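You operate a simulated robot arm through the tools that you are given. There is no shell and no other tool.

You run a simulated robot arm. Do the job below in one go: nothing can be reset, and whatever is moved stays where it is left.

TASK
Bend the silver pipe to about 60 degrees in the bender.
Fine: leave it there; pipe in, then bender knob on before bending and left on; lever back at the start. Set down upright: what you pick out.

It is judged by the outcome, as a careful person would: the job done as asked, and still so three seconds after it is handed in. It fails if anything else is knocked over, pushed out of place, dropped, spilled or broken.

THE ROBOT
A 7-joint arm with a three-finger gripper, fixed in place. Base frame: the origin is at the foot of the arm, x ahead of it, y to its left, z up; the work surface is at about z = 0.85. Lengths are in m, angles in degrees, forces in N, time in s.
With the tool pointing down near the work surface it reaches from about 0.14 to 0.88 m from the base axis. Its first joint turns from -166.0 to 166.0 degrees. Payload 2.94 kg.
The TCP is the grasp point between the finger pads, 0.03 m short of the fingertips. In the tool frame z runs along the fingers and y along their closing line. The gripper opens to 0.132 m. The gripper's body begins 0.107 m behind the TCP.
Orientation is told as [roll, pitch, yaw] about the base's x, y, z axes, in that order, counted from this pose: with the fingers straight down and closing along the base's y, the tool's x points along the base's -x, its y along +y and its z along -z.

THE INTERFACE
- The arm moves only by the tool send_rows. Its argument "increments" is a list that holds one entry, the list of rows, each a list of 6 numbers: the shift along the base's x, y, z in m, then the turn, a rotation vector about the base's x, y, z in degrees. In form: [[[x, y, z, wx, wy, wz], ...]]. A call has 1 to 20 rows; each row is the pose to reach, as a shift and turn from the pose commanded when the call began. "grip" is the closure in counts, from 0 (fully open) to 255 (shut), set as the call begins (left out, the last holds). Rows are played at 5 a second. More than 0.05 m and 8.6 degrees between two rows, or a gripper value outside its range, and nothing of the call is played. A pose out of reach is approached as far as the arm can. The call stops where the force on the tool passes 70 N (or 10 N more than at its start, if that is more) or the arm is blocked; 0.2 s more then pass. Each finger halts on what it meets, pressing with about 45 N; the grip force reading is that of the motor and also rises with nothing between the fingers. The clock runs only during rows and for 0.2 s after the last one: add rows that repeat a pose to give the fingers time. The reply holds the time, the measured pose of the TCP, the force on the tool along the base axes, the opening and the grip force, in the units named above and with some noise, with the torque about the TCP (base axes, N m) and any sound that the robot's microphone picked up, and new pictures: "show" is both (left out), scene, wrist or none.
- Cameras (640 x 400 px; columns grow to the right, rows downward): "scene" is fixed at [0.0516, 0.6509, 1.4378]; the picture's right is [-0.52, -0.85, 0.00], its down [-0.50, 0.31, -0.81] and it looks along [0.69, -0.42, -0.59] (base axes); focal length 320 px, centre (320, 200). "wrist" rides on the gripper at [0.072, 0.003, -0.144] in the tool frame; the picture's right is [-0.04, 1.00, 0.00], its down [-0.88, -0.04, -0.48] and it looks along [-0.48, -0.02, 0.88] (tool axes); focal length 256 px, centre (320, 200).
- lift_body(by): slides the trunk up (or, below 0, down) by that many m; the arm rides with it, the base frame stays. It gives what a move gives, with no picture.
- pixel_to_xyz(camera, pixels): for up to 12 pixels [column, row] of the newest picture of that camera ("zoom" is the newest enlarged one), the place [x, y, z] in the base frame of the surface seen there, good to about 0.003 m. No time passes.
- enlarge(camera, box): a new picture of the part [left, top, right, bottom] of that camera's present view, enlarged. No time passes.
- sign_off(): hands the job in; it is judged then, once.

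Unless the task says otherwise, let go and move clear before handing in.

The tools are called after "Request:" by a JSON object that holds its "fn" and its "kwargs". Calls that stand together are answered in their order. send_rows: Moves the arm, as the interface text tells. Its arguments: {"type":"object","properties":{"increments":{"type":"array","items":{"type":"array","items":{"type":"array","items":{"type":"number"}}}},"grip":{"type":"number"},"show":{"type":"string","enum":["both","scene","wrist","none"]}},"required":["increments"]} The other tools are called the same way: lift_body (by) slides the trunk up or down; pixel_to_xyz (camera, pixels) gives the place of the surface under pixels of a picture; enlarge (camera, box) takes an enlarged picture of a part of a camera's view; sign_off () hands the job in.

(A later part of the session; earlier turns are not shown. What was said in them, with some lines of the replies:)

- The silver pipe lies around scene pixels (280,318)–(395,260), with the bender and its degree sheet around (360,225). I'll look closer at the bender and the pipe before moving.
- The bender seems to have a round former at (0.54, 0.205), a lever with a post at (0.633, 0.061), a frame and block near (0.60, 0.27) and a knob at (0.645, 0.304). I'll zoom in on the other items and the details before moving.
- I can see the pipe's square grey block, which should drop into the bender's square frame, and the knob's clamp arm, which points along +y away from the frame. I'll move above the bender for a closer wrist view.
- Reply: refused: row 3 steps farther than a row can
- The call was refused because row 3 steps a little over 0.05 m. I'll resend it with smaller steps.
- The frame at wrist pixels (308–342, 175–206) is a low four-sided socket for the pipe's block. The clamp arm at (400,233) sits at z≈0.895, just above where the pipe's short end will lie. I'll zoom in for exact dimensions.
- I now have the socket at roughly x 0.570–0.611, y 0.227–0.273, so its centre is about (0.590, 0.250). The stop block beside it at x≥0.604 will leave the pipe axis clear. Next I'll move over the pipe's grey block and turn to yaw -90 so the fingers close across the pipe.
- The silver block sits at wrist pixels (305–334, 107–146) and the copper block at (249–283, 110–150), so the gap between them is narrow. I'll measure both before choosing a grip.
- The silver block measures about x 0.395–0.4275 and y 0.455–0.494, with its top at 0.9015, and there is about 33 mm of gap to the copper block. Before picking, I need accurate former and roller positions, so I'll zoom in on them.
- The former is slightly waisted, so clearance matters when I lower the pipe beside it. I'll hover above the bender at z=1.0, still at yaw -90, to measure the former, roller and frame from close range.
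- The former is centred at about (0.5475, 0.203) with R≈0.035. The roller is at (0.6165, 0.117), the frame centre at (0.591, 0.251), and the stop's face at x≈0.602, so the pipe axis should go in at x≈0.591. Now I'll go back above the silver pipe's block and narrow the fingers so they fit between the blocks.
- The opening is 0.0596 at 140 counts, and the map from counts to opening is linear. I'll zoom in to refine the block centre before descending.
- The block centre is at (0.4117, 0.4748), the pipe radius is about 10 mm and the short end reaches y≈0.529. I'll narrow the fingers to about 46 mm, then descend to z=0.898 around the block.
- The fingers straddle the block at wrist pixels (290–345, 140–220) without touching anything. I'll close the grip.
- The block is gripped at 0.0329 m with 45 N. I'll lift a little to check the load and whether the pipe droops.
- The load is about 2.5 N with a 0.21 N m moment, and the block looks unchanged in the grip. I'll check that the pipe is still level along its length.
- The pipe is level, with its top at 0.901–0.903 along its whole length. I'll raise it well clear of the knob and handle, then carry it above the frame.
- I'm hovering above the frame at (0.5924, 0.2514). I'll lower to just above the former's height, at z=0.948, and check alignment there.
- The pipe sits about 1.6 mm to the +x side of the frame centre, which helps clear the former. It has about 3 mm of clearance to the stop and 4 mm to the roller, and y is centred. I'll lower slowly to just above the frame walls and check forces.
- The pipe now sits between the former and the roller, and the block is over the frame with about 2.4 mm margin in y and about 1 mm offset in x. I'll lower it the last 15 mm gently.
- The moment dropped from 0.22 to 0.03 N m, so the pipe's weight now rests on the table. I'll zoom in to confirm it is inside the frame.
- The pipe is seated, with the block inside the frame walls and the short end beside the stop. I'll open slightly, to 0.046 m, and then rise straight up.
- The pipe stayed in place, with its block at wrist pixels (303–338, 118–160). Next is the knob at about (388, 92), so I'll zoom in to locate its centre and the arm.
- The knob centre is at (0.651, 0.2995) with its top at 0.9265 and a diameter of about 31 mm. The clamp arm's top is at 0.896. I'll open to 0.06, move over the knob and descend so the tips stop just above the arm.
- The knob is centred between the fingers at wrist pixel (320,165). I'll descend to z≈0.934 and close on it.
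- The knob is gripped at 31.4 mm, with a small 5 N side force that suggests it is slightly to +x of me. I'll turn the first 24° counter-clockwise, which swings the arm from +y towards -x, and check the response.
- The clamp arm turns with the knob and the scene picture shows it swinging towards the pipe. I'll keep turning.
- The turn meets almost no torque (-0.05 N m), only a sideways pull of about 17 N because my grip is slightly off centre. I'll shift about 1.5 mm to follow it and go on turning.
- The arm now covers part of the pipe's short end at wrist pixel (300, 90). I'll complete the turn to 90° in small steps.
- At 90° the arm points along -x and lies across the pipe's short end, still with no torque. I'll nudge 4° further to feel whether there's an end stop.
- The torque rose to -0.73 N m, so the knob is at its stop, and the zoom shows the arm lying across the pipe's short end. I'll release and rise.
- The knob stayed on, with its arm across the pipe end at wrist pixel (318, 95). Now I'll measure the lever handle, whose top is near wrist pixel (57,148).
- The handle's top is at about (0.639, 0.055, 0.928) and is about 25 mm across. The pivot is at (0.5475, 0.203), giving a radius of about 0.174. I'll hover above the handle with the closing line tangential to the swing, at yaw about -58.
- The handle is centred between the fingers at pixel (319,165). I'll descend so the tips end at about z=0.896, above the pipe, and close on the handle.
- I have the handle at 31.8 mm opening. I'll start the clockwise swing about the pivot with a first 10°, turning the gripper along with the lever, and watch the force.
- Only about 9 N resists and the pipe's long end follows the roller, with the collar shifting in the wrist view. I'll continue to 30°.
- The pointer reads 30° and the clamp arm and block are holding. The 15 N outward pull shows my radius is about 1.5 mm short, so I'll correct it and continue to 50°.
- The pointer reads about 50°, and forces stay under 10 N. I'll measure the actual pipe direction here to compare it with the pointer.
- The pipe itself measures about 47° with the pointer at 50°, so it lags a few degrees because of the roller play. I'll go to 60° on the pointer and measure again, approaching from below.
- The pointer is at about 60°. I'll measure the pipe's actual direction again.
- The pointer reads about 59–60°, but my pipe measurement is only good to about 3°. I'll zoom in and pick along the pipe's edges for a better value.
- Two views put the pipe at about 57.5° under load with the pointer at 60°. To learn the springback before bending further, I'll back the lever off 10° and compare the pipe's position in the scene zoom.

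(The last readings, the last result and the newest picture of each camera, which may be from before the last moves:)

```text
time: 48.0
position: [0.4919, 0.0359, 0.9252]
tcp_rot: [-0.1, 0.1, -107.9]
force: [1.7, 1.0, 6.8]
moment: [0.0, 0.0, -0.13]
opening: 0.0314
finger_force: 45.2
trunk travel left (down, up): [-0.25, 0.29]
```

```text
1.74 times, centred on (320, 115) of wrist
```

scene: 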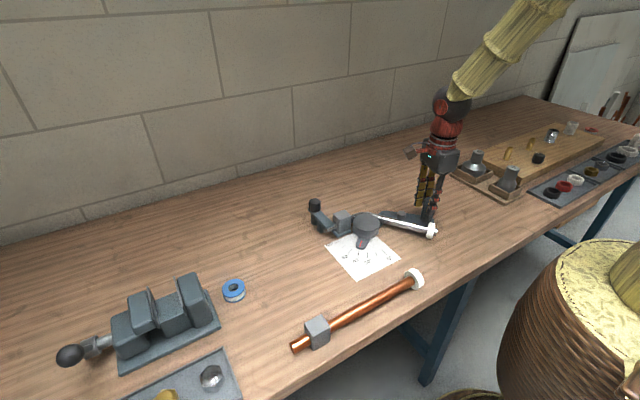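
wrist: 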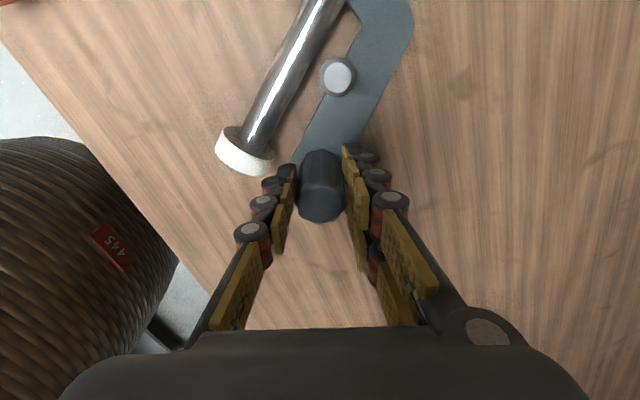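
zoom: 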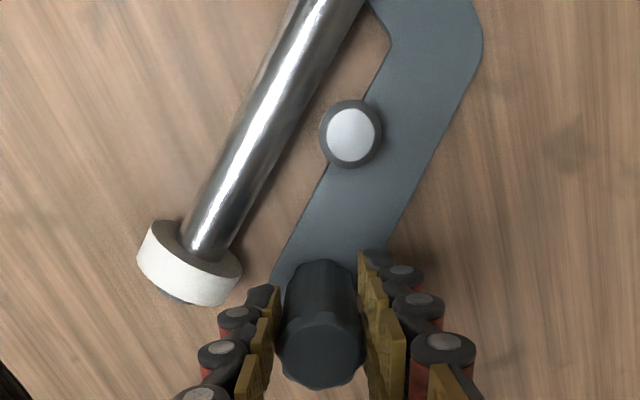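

After unloading, the collar moved back from zoom pixel (482,270) to (485,246), so the pipe springs back by roughly 6° to about 51–52°. I'll get a precise unloaded reading from both cameras.

Request:
{"fn": "pixel_to_xyz", "kwargs": {"camera": "scene", "pixels": [[386.25, 220.7], [392.5, 222.0], [398.75, 223.4], [405, 224.75], [411.25, 226.1], [417.5, 227.45], [423.75, 228.8]]}}

Request:
{"fn": "pixel_to_xyz", "kwargs": {"camera": "zoom", "pixels": [[325, 10], [313, 35], [301, 60], [289, 85], [277, 110], [265, 135], [253, 160], [241, 185], [229, 210], [217, 235]]}}

Request:
{"fn": "enlarge", "kwargs": {"camera": "wrist", "box": [220, 0, 420, 125]}}

```text
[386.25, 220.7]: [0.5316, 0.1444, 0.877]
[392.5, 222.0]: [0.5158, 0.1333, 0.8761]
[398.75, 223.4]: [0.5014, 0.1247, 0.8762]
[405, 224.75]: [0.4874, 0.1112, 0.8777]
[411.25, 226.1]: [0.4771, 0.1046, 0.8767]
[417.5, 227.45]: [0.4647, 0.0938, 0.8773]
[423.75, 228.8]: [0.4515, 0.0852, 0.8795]
```

```text
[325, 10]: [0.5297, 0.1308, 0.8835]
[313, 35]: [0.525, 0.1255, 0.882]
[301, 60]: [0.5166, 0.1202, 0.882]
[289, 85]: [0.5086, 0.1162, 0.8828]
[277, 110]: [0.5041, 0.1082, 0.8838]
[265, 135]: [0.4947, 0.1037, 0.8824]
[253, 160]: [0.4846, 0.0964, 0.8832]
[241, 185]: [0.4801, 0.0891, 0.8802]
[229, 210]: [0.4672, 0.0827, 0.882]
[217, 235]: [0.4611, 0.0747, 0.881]
```

```text
3.20 times, centred on (320, 62) of wrist
```

zoom: 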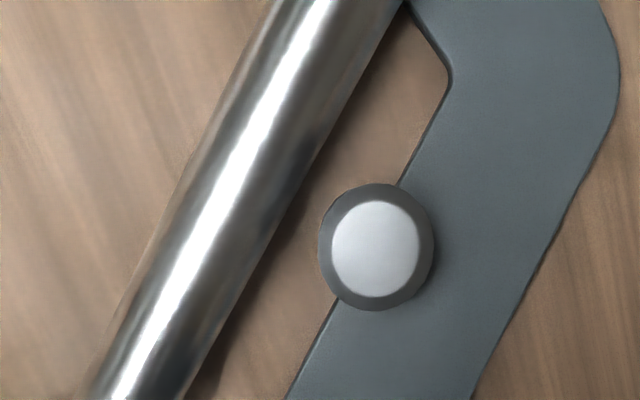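

Edge-based calculations from both views agree: about 57° loaded and about 52° free, so springback is around 5°. I need to reach roughly 67–68° on the pointer. The fingertips pass close over the collar, so I'll first regrasp the handle 5 mm higher.

Request:
{"fn": "send_rows", "kwargs": {"increments": [[[0, 0, 0, 0, 0, 0], [0, 0, 0, 0, 0, 0], [0, 0, 0.003, 0, 0, 0], [0, 0, 0.006, 0, 0, 0], [0, 0, 0.006, 0, 0, 0]]], "grip": 165, "show": "wrist"}}

Request:
{"fn": "send_rows", "kwargs": {"increments": [[[0, 0, 0, 0, 0, 0], [0, 0, 0, 0, 0, 0], [0, 0, 0, 0, 0, 0], [0, 0, 0, 0, 0, 0]]], "grip": 255}}

```text
time: 49.2
position: [0.4921, 0.0364, 0.9314]
tcp_rot: [0.0, 0.0, -107.9]
force: [-0.6, -0.1, 0.5]
moment: [0.01, -0.03, 0.01]
opening: 0.0461
finger_force: 0.1
trunk travel left (down, up): [-0.25, 0.29]
```

wrist: 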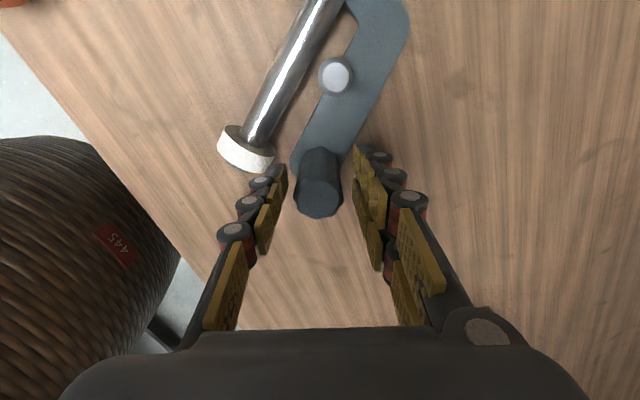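

```text
time: 50.2
position: [0.4927, 0.0353, 0.933]
tcp_rot: [-0.1, 0.0, -108.0]
force: [-0.4, -0.3, 0.2]
moment: [-0.04, 0.03, -0.02]
opening: 0.0317
finger_force: 45.4
trunk travel left (down, up): [-0.25, 0.29]
```

scene: 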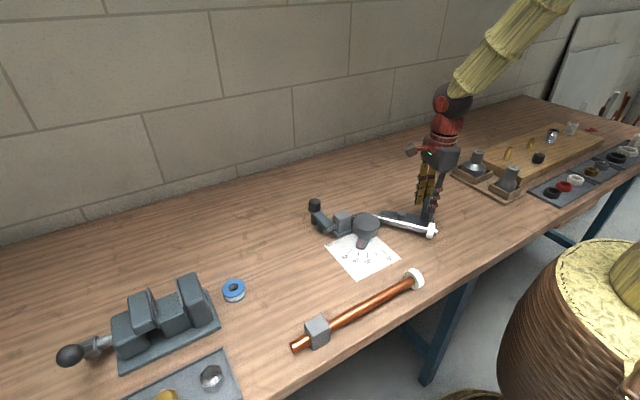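
wrist: 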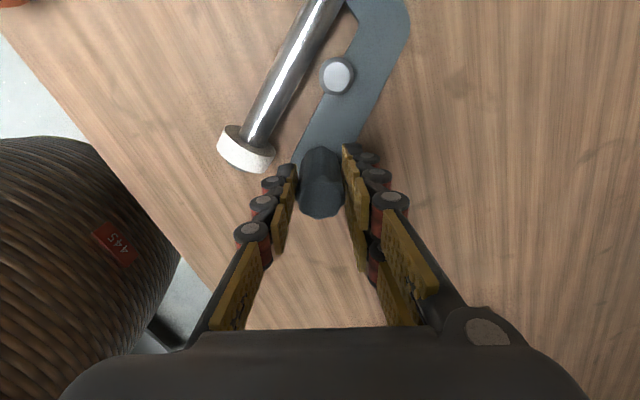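

The handle is regrasped higher with no side load. Now I'll bend to about 67° on the pointer.

Request:
{"fn": "send_rows", "kwargs": {"increments": [[[-0.0072, 0.0026, 0, 0, 0, -2.5], [-0.0144, 0.0054, 0, 0, 0, -5], [-0.0212, 0.0087, 0, 0, 0, -7.5], [-0.0281, 0.012, 0, 0, 0, -10], [-0.0347, 0.0159, 0, 0, 0, -12.5], [-0.0413, 0.0199, 0, 0, 0, -15], [-0.0463, 0.0234, 0, 0, 0, -17], [-0.0463, 0.0234, 0, 0, 0, -17], [-0.0463, 0.0234, 0, 0, 0, -17]]]}}

Request:
{"fn": "enlarge", "kwargs": {"camera": "scene", "box": [330, 200, 450, 275]}}

```text
time: 52.2
position: [0.4457, 0.0597, 0.9328]
tcp_rot: [-0.1, 0.0, -125.0]
force: [2.5, -13.6, 0.7]
moment: [-0.41, -0.1, -0.54]
opening: 0.0318
finger_force: 45.1
trunk travel left (down, up): [-0.25, 0.29]
```

scene: 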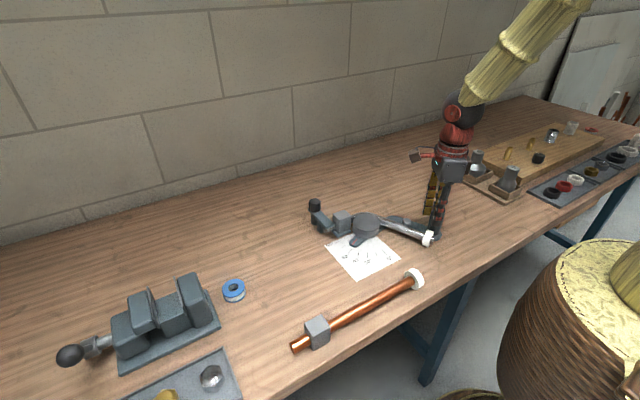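
wrist: 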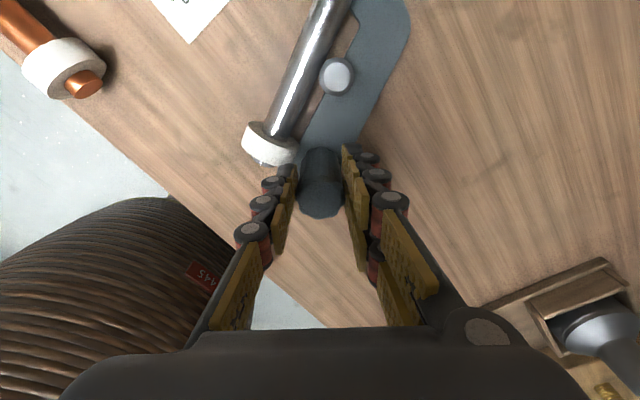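

```text
5.33 times, centred on (390, 238) of scene
```

zoom: 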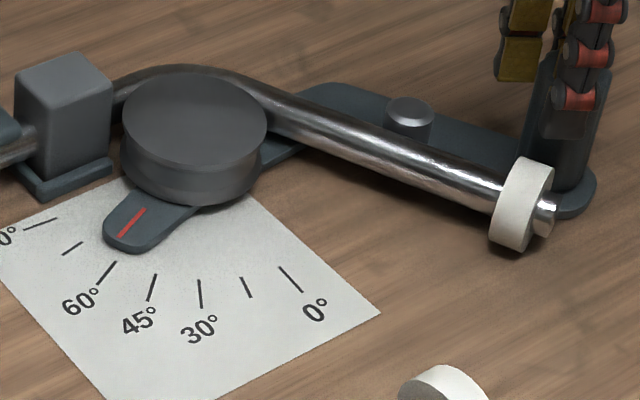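

The pointer is at about 67°. I'll back the lever off to 50° and measure the unloaded pipe.

Request:
{"fn": "send_rows", "kwargs": {"increments": [[[0.005, -0.0035, 0, 0, 0, 2], [0.0116, -0.0075, 0, 0, 0, 4.5], [0.0182, -0.0114, 0, 0, 0, 7], [0.0251, -0.0147, 0, 0, 0, 9.5], [0.0319, -0.018, 0, 0, 0, 12], [0.0391, -0.0208, 0, 0, 0, 14.5], [0.0463, -0.0234, 0, 0, 0, 17], [0.0463, -0.0234, 0, 0, 0, 17], [0.0463, -0.0234, 0, 0, 0, 17]]]}}

Request:
{"fn": "enlarge", "kwargs": {"camera": "scene", "box": [370, 200, 450, 250]}}

Request:
{"fn": "enlarge", "kwargs": {"camera": "wrist", "box": [220, 0, 420, 125]}}

```text
time: 54.2
position: [0.4929, 0.0351, 0.931]
tcp_rot: [0.1, 0.0, -108.0]
force: [-0.7, -5.9, 4.0]
moment: [-0.24, 0.11, -0.09]
opening: 0.0319
finger_force: 45.1
trunk travel left (down, up): [-0.25, 0.29]
```

scene: 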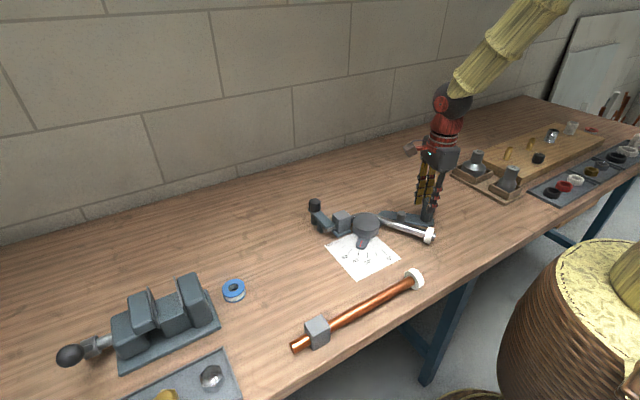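
wrist: 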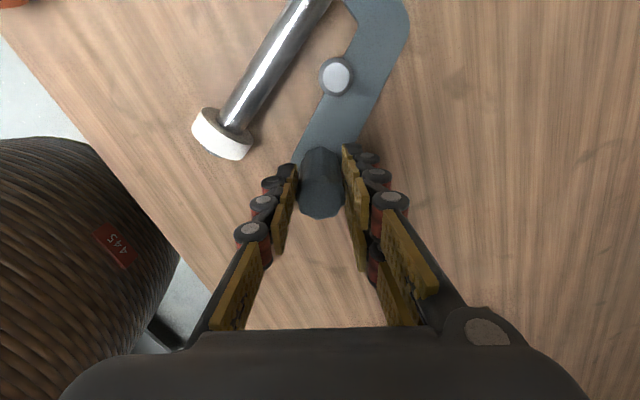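

```text
8.00 times, centred on (410, 225) of scene
```

zoom: 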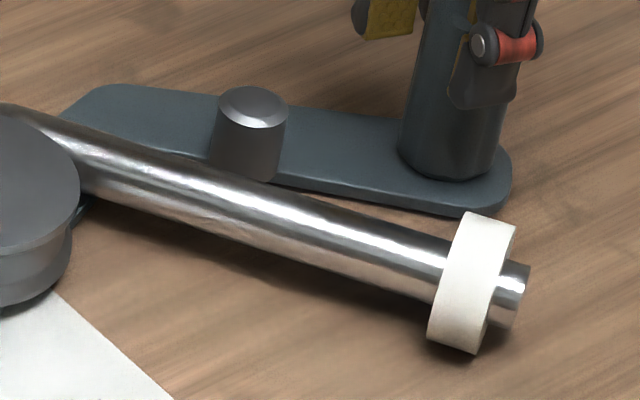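

```text
3.20 times, centred on (320, 62) of wrist
```

zoom: 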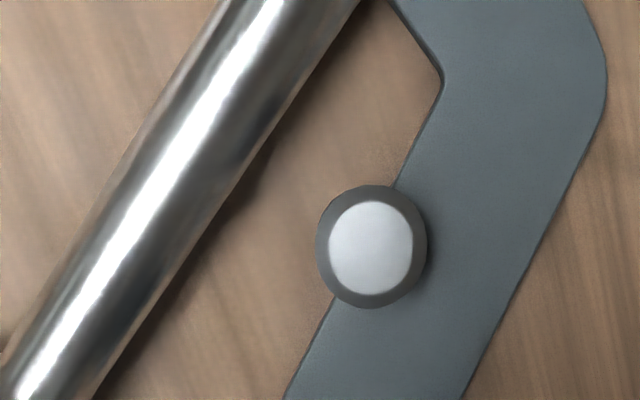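

From pipe edges I compute about 60.0° from the wrist view and 58.5° from the scene view, both unloaded. I'll cross-check with direct surface points along the pipe's centre line.

Request:
{"fn": "pixel_to_xyz", "kwargs": {"camera": "zoom", "pixels": [[277, 20], [258, 50], [238, 80], [219, 110], [199, 140], [180, 170], [160, 200], [141, 230], [121, 260], [102, 290], [82, 320], [63, 350]]}}

Request:
{"fn": "pixel_to_xyz", "kwargs": {"camera": "scene", "pixels": [[386.25, 221.9], [390, 223.0], [394, 224.2], [398, 225.4], [402, 226.6], [406, 227.8], [410, 229.0], [414, 230.2], [418, 231.4], [422, 232.7]]}}

Request:
{"fn": "enlarge", "kwargs": {"camera": "scene", "box": [300, 195, 380, 255]}}

```text
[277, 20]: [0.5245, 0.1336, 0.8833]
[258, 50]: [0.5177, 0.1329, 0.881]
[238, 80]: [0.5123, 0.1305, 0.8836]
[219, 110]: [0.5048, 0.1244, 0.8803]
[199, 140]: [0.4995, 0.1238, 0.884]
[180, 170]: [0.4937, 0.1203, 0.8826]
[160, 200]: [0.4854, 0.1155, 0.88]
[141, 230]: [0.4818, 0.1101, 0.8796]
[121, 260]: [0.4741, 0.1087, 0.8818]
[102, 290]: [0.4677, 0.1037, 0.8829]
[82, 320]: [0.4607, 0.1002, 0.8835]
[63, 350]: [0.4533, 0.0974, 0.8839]
```

```text
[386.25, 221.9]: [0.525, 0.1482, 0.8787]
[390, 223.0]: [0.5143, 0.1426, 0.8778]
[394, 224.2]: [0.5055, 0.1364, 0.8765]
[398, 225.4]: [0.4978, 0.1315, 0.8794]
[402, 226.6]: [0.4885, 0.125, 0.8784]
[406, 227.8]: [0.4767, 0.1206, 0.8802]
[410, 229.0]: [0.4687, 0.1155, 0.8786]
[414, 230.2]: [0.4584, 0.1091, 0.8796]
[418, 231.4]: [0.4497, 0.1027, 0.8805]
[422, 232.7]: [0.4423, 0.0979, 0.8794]
```

```text
6.67 times, centred on (340, 225) of scene
```

zoom: 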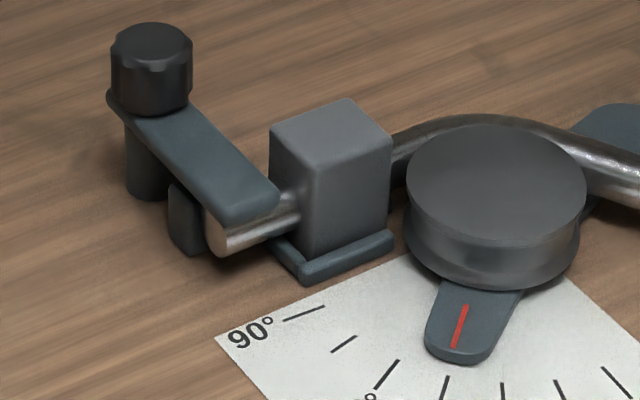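

The four estimates for the free pipe are 60.0°, 58.5°, 61.2° and 58.7°, averaging about 59.6°, which is the target. The clamp arm is still across the short end. Now I'll bring the lever back along its arc to the start.

Request:
{"fn": "send_rows", "kwargs": {"increments": [[[0.0073, -0.0022, 0, 0, 0, 2.5], [0.0147, -0.0042, 0, 0, 0, 5], [0.0222, -0.0057, 0, 0, 0, 7.5], [0.0298, -0.007, 0, 0, 0, 10], [0.0374, -0.0079, 0, 0, 0, 12.5], [0.045, -0.0086, 0, 0, 0, 15], [0.0526, -0.0088, 0, 0, 0, 17.5], [0.0603, -0.0088, 0, 0, 0, 20], [0.068, -0.0083, 0, 0, 0, 22.5], [0.0756, -0.0076, 0, 0, 0, 25], [0.0832, -0.0065, 0, 0, 0, 27.5], [0.0907, -0.0052, 0, 0, 0, 30], [0.0981, -0.0034, 0, 0, 0, 32.5], [0.1055, -0.0014, 0, 0, 0, 35], [0.1128, 0.001, 0, 0, 0, 37.5], [0.12, 0.0036, 0, 0, 0, 40], [0.127, 0.0067, 0, 0, 0, 42.5], [0.1339, 0.0099, 0, 0, 0, 45], [0.1407, 0.0135, 0, 0, 0, 47.5], [0.1473, 0.0173, 0, 0, 0, 50]]]}}

Request:
{"fn": "enlarge", "kwargs": {"camera": "scene", "box": [290, 170, 450, 285]}}

```text
time: 58.4
position: [0.6373, 0.0552, 0.9315]
tcp_rot: [-0.2, 0.1, -57.8]
force: [-18.3, 23.6, 1.4]
moment: [0.54, 0.52, -0.51]
opening: 0.0318
finger_force: 45.2
trunk travel left (down, up): [-0.25, 0.29]
```

scene: 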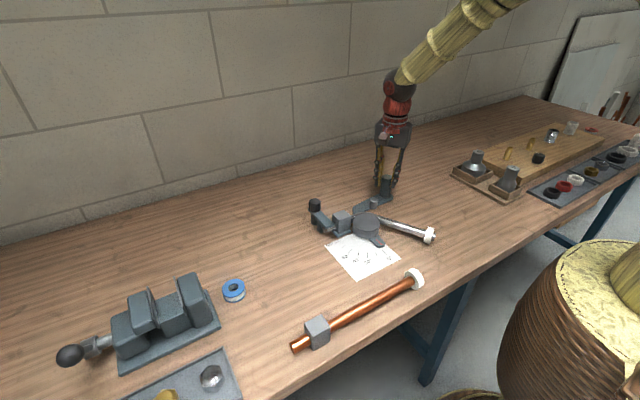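
wrist: 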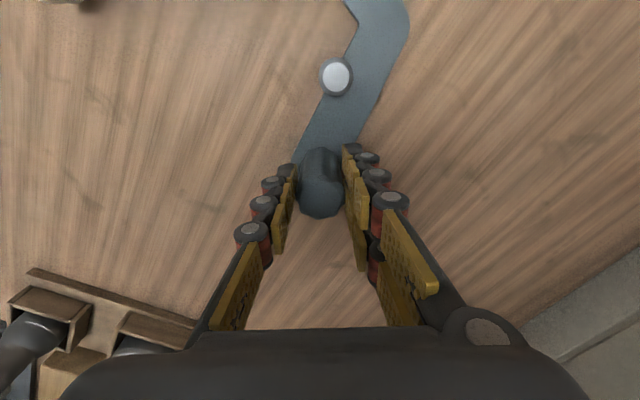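

```text
3.48 times, centred on (370, 228) of scene
```

zoom: 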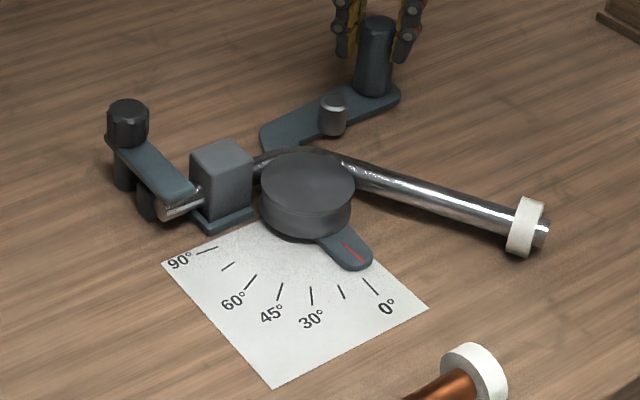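

The pointer is back at 0°. The 30 N inward force just means my path radius is about 3 mm too long at this end. I'll relax that and press gently counter-clockwise to make sure the lever is at its stop.

Request:
{"fn": "send_rows", "kwargs": {"increments": [[[-0.0008, 0.0015, 0, 0, 0, 0], [-0.0013, 0.0027, 0, 0, 0, 0], [-0.0005, 0.0032, 0, 0, 0, 0.4], [0.0005, 0.0038, 0, 0, 0, 0.7], [0.0005, 0.0038, 0, 0, 0, 0.7]]]}}

Request:
{"fn": "enlarge", "kwargs": {"camera": "scene", "box": [340, 215, 400, 265]}}

```text
time: 59.6
position: [0.6382, 0.0554, 0.9321]
tcp_rot: [-0.1, 0.0, -57.2]
force: [-24.5, -8.9, -1.3]
moment: [-0.55, 0.58, -0.49]
opening: 0.0316
finger_force: 44.7
trunk travel left (down, up): [-0.25, 0.29]
```

scene: 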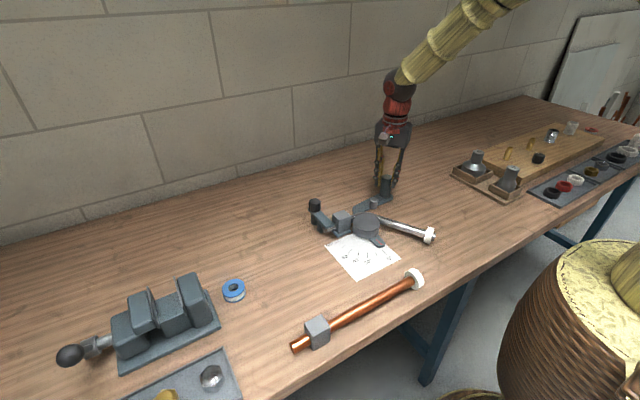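
wrist: 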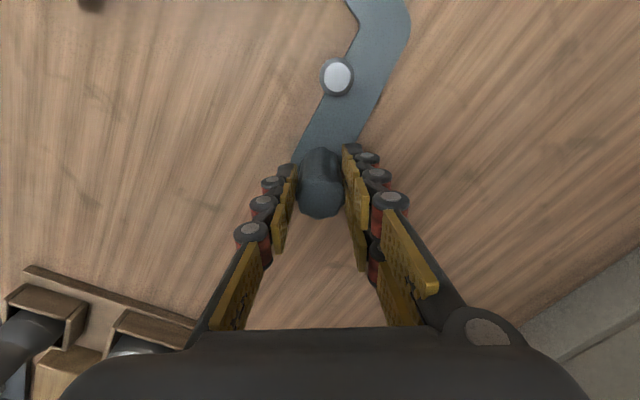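

```text
8.00 times, centred on (370, 240) of scene
```

zoom: 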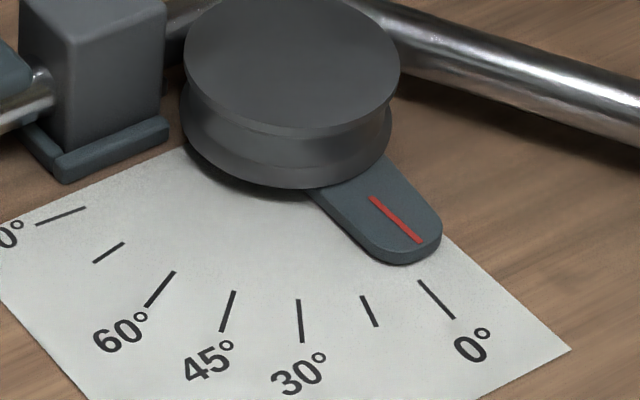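

The lever now pushes back with about 25 N tangentially, so it's firmly at its start stop, and the pointer matches the 0° mark. I'll ease off the preload, open the fingers and rise.

Request:
{"fn": "send_rows", "kwargs": {"increments": [[[-0.0008, -0.0005, 0, 0, 0, -0.3], [-0.0014, -0.0009, 0, 0, 0, -0.6], [-0.0014, -0.0009, 0, 0, 0, -0.6]]], "show": "none"}}

Request:
{"fn": "send_rows", "kwargs": {"increments": [[[0, 0, 0, 0, 0, 0], [0, 0, 0, 0, 0, 0], [0, 0, 0, 0, 0, 0]]], "grip": 160, "show": "wrist"}}

```text
time: 60.4
position: [0.6389, 0.0552, 0.932]
tcp_rot: [0.0, 0.1, -57.9]
force: [-19.8, -11.7, -6.5]
moment: [-0.66, 0.46, -0.3]
opening: 0.0318
finger_force: 45.0
trunk travel left (down, up): [-0.25, 0.29]
```

```text
time: 61.2
position: [0.6399, 0.0553, 0.9327]
tcp_rot: [0.1, -0.1, -57.9]
force: [-0.2, -0.3, 0.6]
moment: [-0.01, 0.0, 0.03]
opening: 0.0494
finger_force: 0.1
trunk travel left (down, up): [-0.25, 0.29]
```

wrist: 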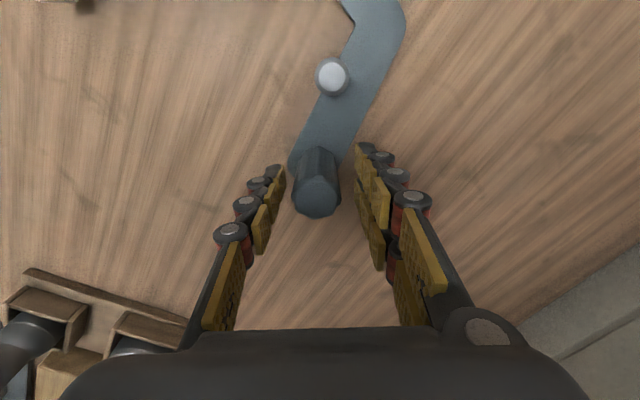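

The fingers are free of the handle, with forces near zero. I'll rise straight up, then move back to a yaw-0 overview of the whole bender to verify the result.

Request:
{"fn": "send_rows", "kwargs": {"increments": [[[0, 0, 0.015, 0, 0, 0], [0, 0, 0.04, 0, 0, 0], [0, 0, 0.07, 0, 0, 0], [0, 0, 0.1, 0, 0, 0], [-0.02, 0.01, 0.13, 0, 0, 8], [-0.04, 0.02, 0.15, 0, 0, 16], [-0.06, 0.03, 0.16, 0, 0, 24], [-0.08, 0.04, 0.17, 0, 0, 32], [-0.1, 0.05, 0.18, 0, 0, 40], [-0.12, 0.06, 0.18, 0, 0, 48], [-0.14, 0.07, 0.18, 0, 0, 56], [-0.15, 0.08, 0.18, 0, 0, 58], [-0.15, 0.08, 0.18, 0, 0, 58], [-0.15, 0.08, 0.18, 0, 0, 58]]]}}

Request:
{"fn": "enlarge", "kwargs": {"camera": "scene", "box": [290, 170, 450, 285]}}

```text
time: 64.2
position: [0.4887, 0.1364, 1.1136]
tcp_rot: [0.0, 0.0, 0.3]
force: [0.2, 0.3, -0.6]
moment: [0.02, -0.05, 0.02]
opening: 0.0492
finger_force: 0.0
trunk travel left (down, up): [-0.25, 0.29]
```

scene: 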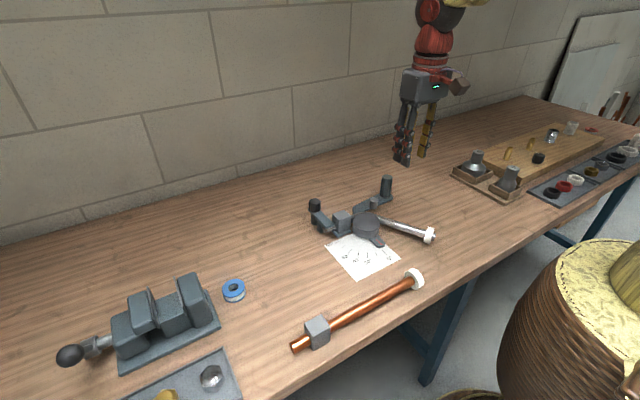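
wrist: 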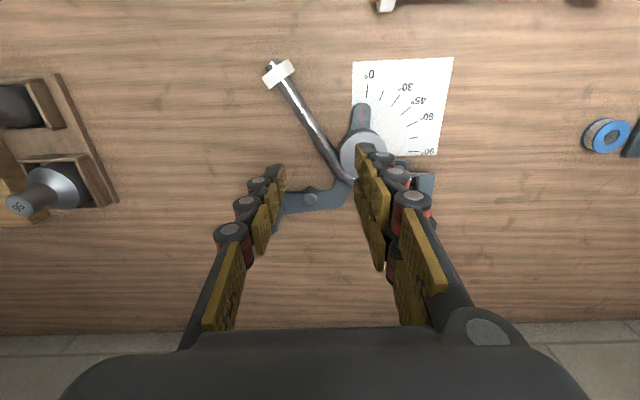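

```text
3.48 times, centred on (370, 228) of scene
```

zoom: 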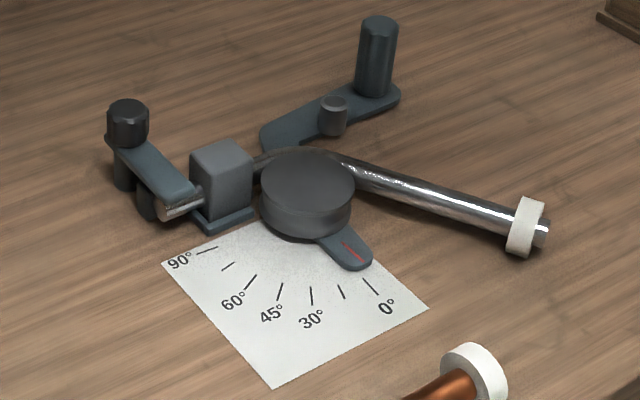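

The bender looks right: lever at 0°, knob on, and pipe bent and held. I'll zoom in on this overhead wrist view for a final angle measurement.

Request:
{"fn": "enlarge", "kwargs": {"camera": "wrist", "box": [250, 55, 370, 185]}}

Request:
{"fn": "pixel_to_xyz", "kwargs": {"camera": "zoom", "pixels": [[260, 130], [275, 154], [290, 178], [305, 202], [320, 226], [335, 250], [350, 274], [365, 298]]}}

```text
3.08 times, centred on (310, 120) of wrist
```

zoom: 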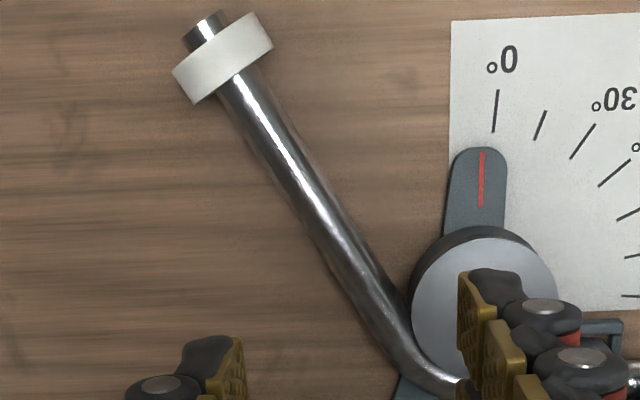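

```text
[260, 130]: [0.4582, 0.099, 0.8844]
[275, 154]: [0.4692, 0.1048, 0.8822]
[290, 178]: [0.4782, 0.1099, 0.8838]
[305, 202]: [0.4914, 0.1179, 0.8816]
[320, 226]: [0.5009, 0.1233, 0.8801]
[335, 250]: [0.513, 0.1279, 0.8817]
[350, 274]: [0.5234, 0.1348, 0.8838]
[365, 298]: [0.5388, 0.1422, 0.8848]
```

All checks agree. The overhead view gives about 61.6° and the average of all estimates is about 60°. The pointer is back at the 0° mark, the knob's arm is still across the pipe end, the pipe is in the bender, and the gripper is clear at z=1.11. Nothing else has moved, so I'm handing in.

Request:
{"fn": "sign_off", "kwargs": {}}

```text
The job is handed in.
```

The silver pipe is bent to about 60° and still sits in the bender. My final measurements from two cameras ranged from 58.5° to 61.7°, averaging about 60°.

- **Order:** I put the pipe in first, then turned the bender knob on, then bent it.
- **Bend:** the pipe springs back about 5°, so I took the pointer to about 67° to end near 60°.
- **Knob:** it is still on, with its arm across the pipe's short end.
- **Lever:** it is back against its start stop, with the pointer at 0°.
- **Everything else:** I took nothing else out, so there was nothing to set down upright. I saw nothing knocked over or moved.

I let go and moved the arm clear before handing in.
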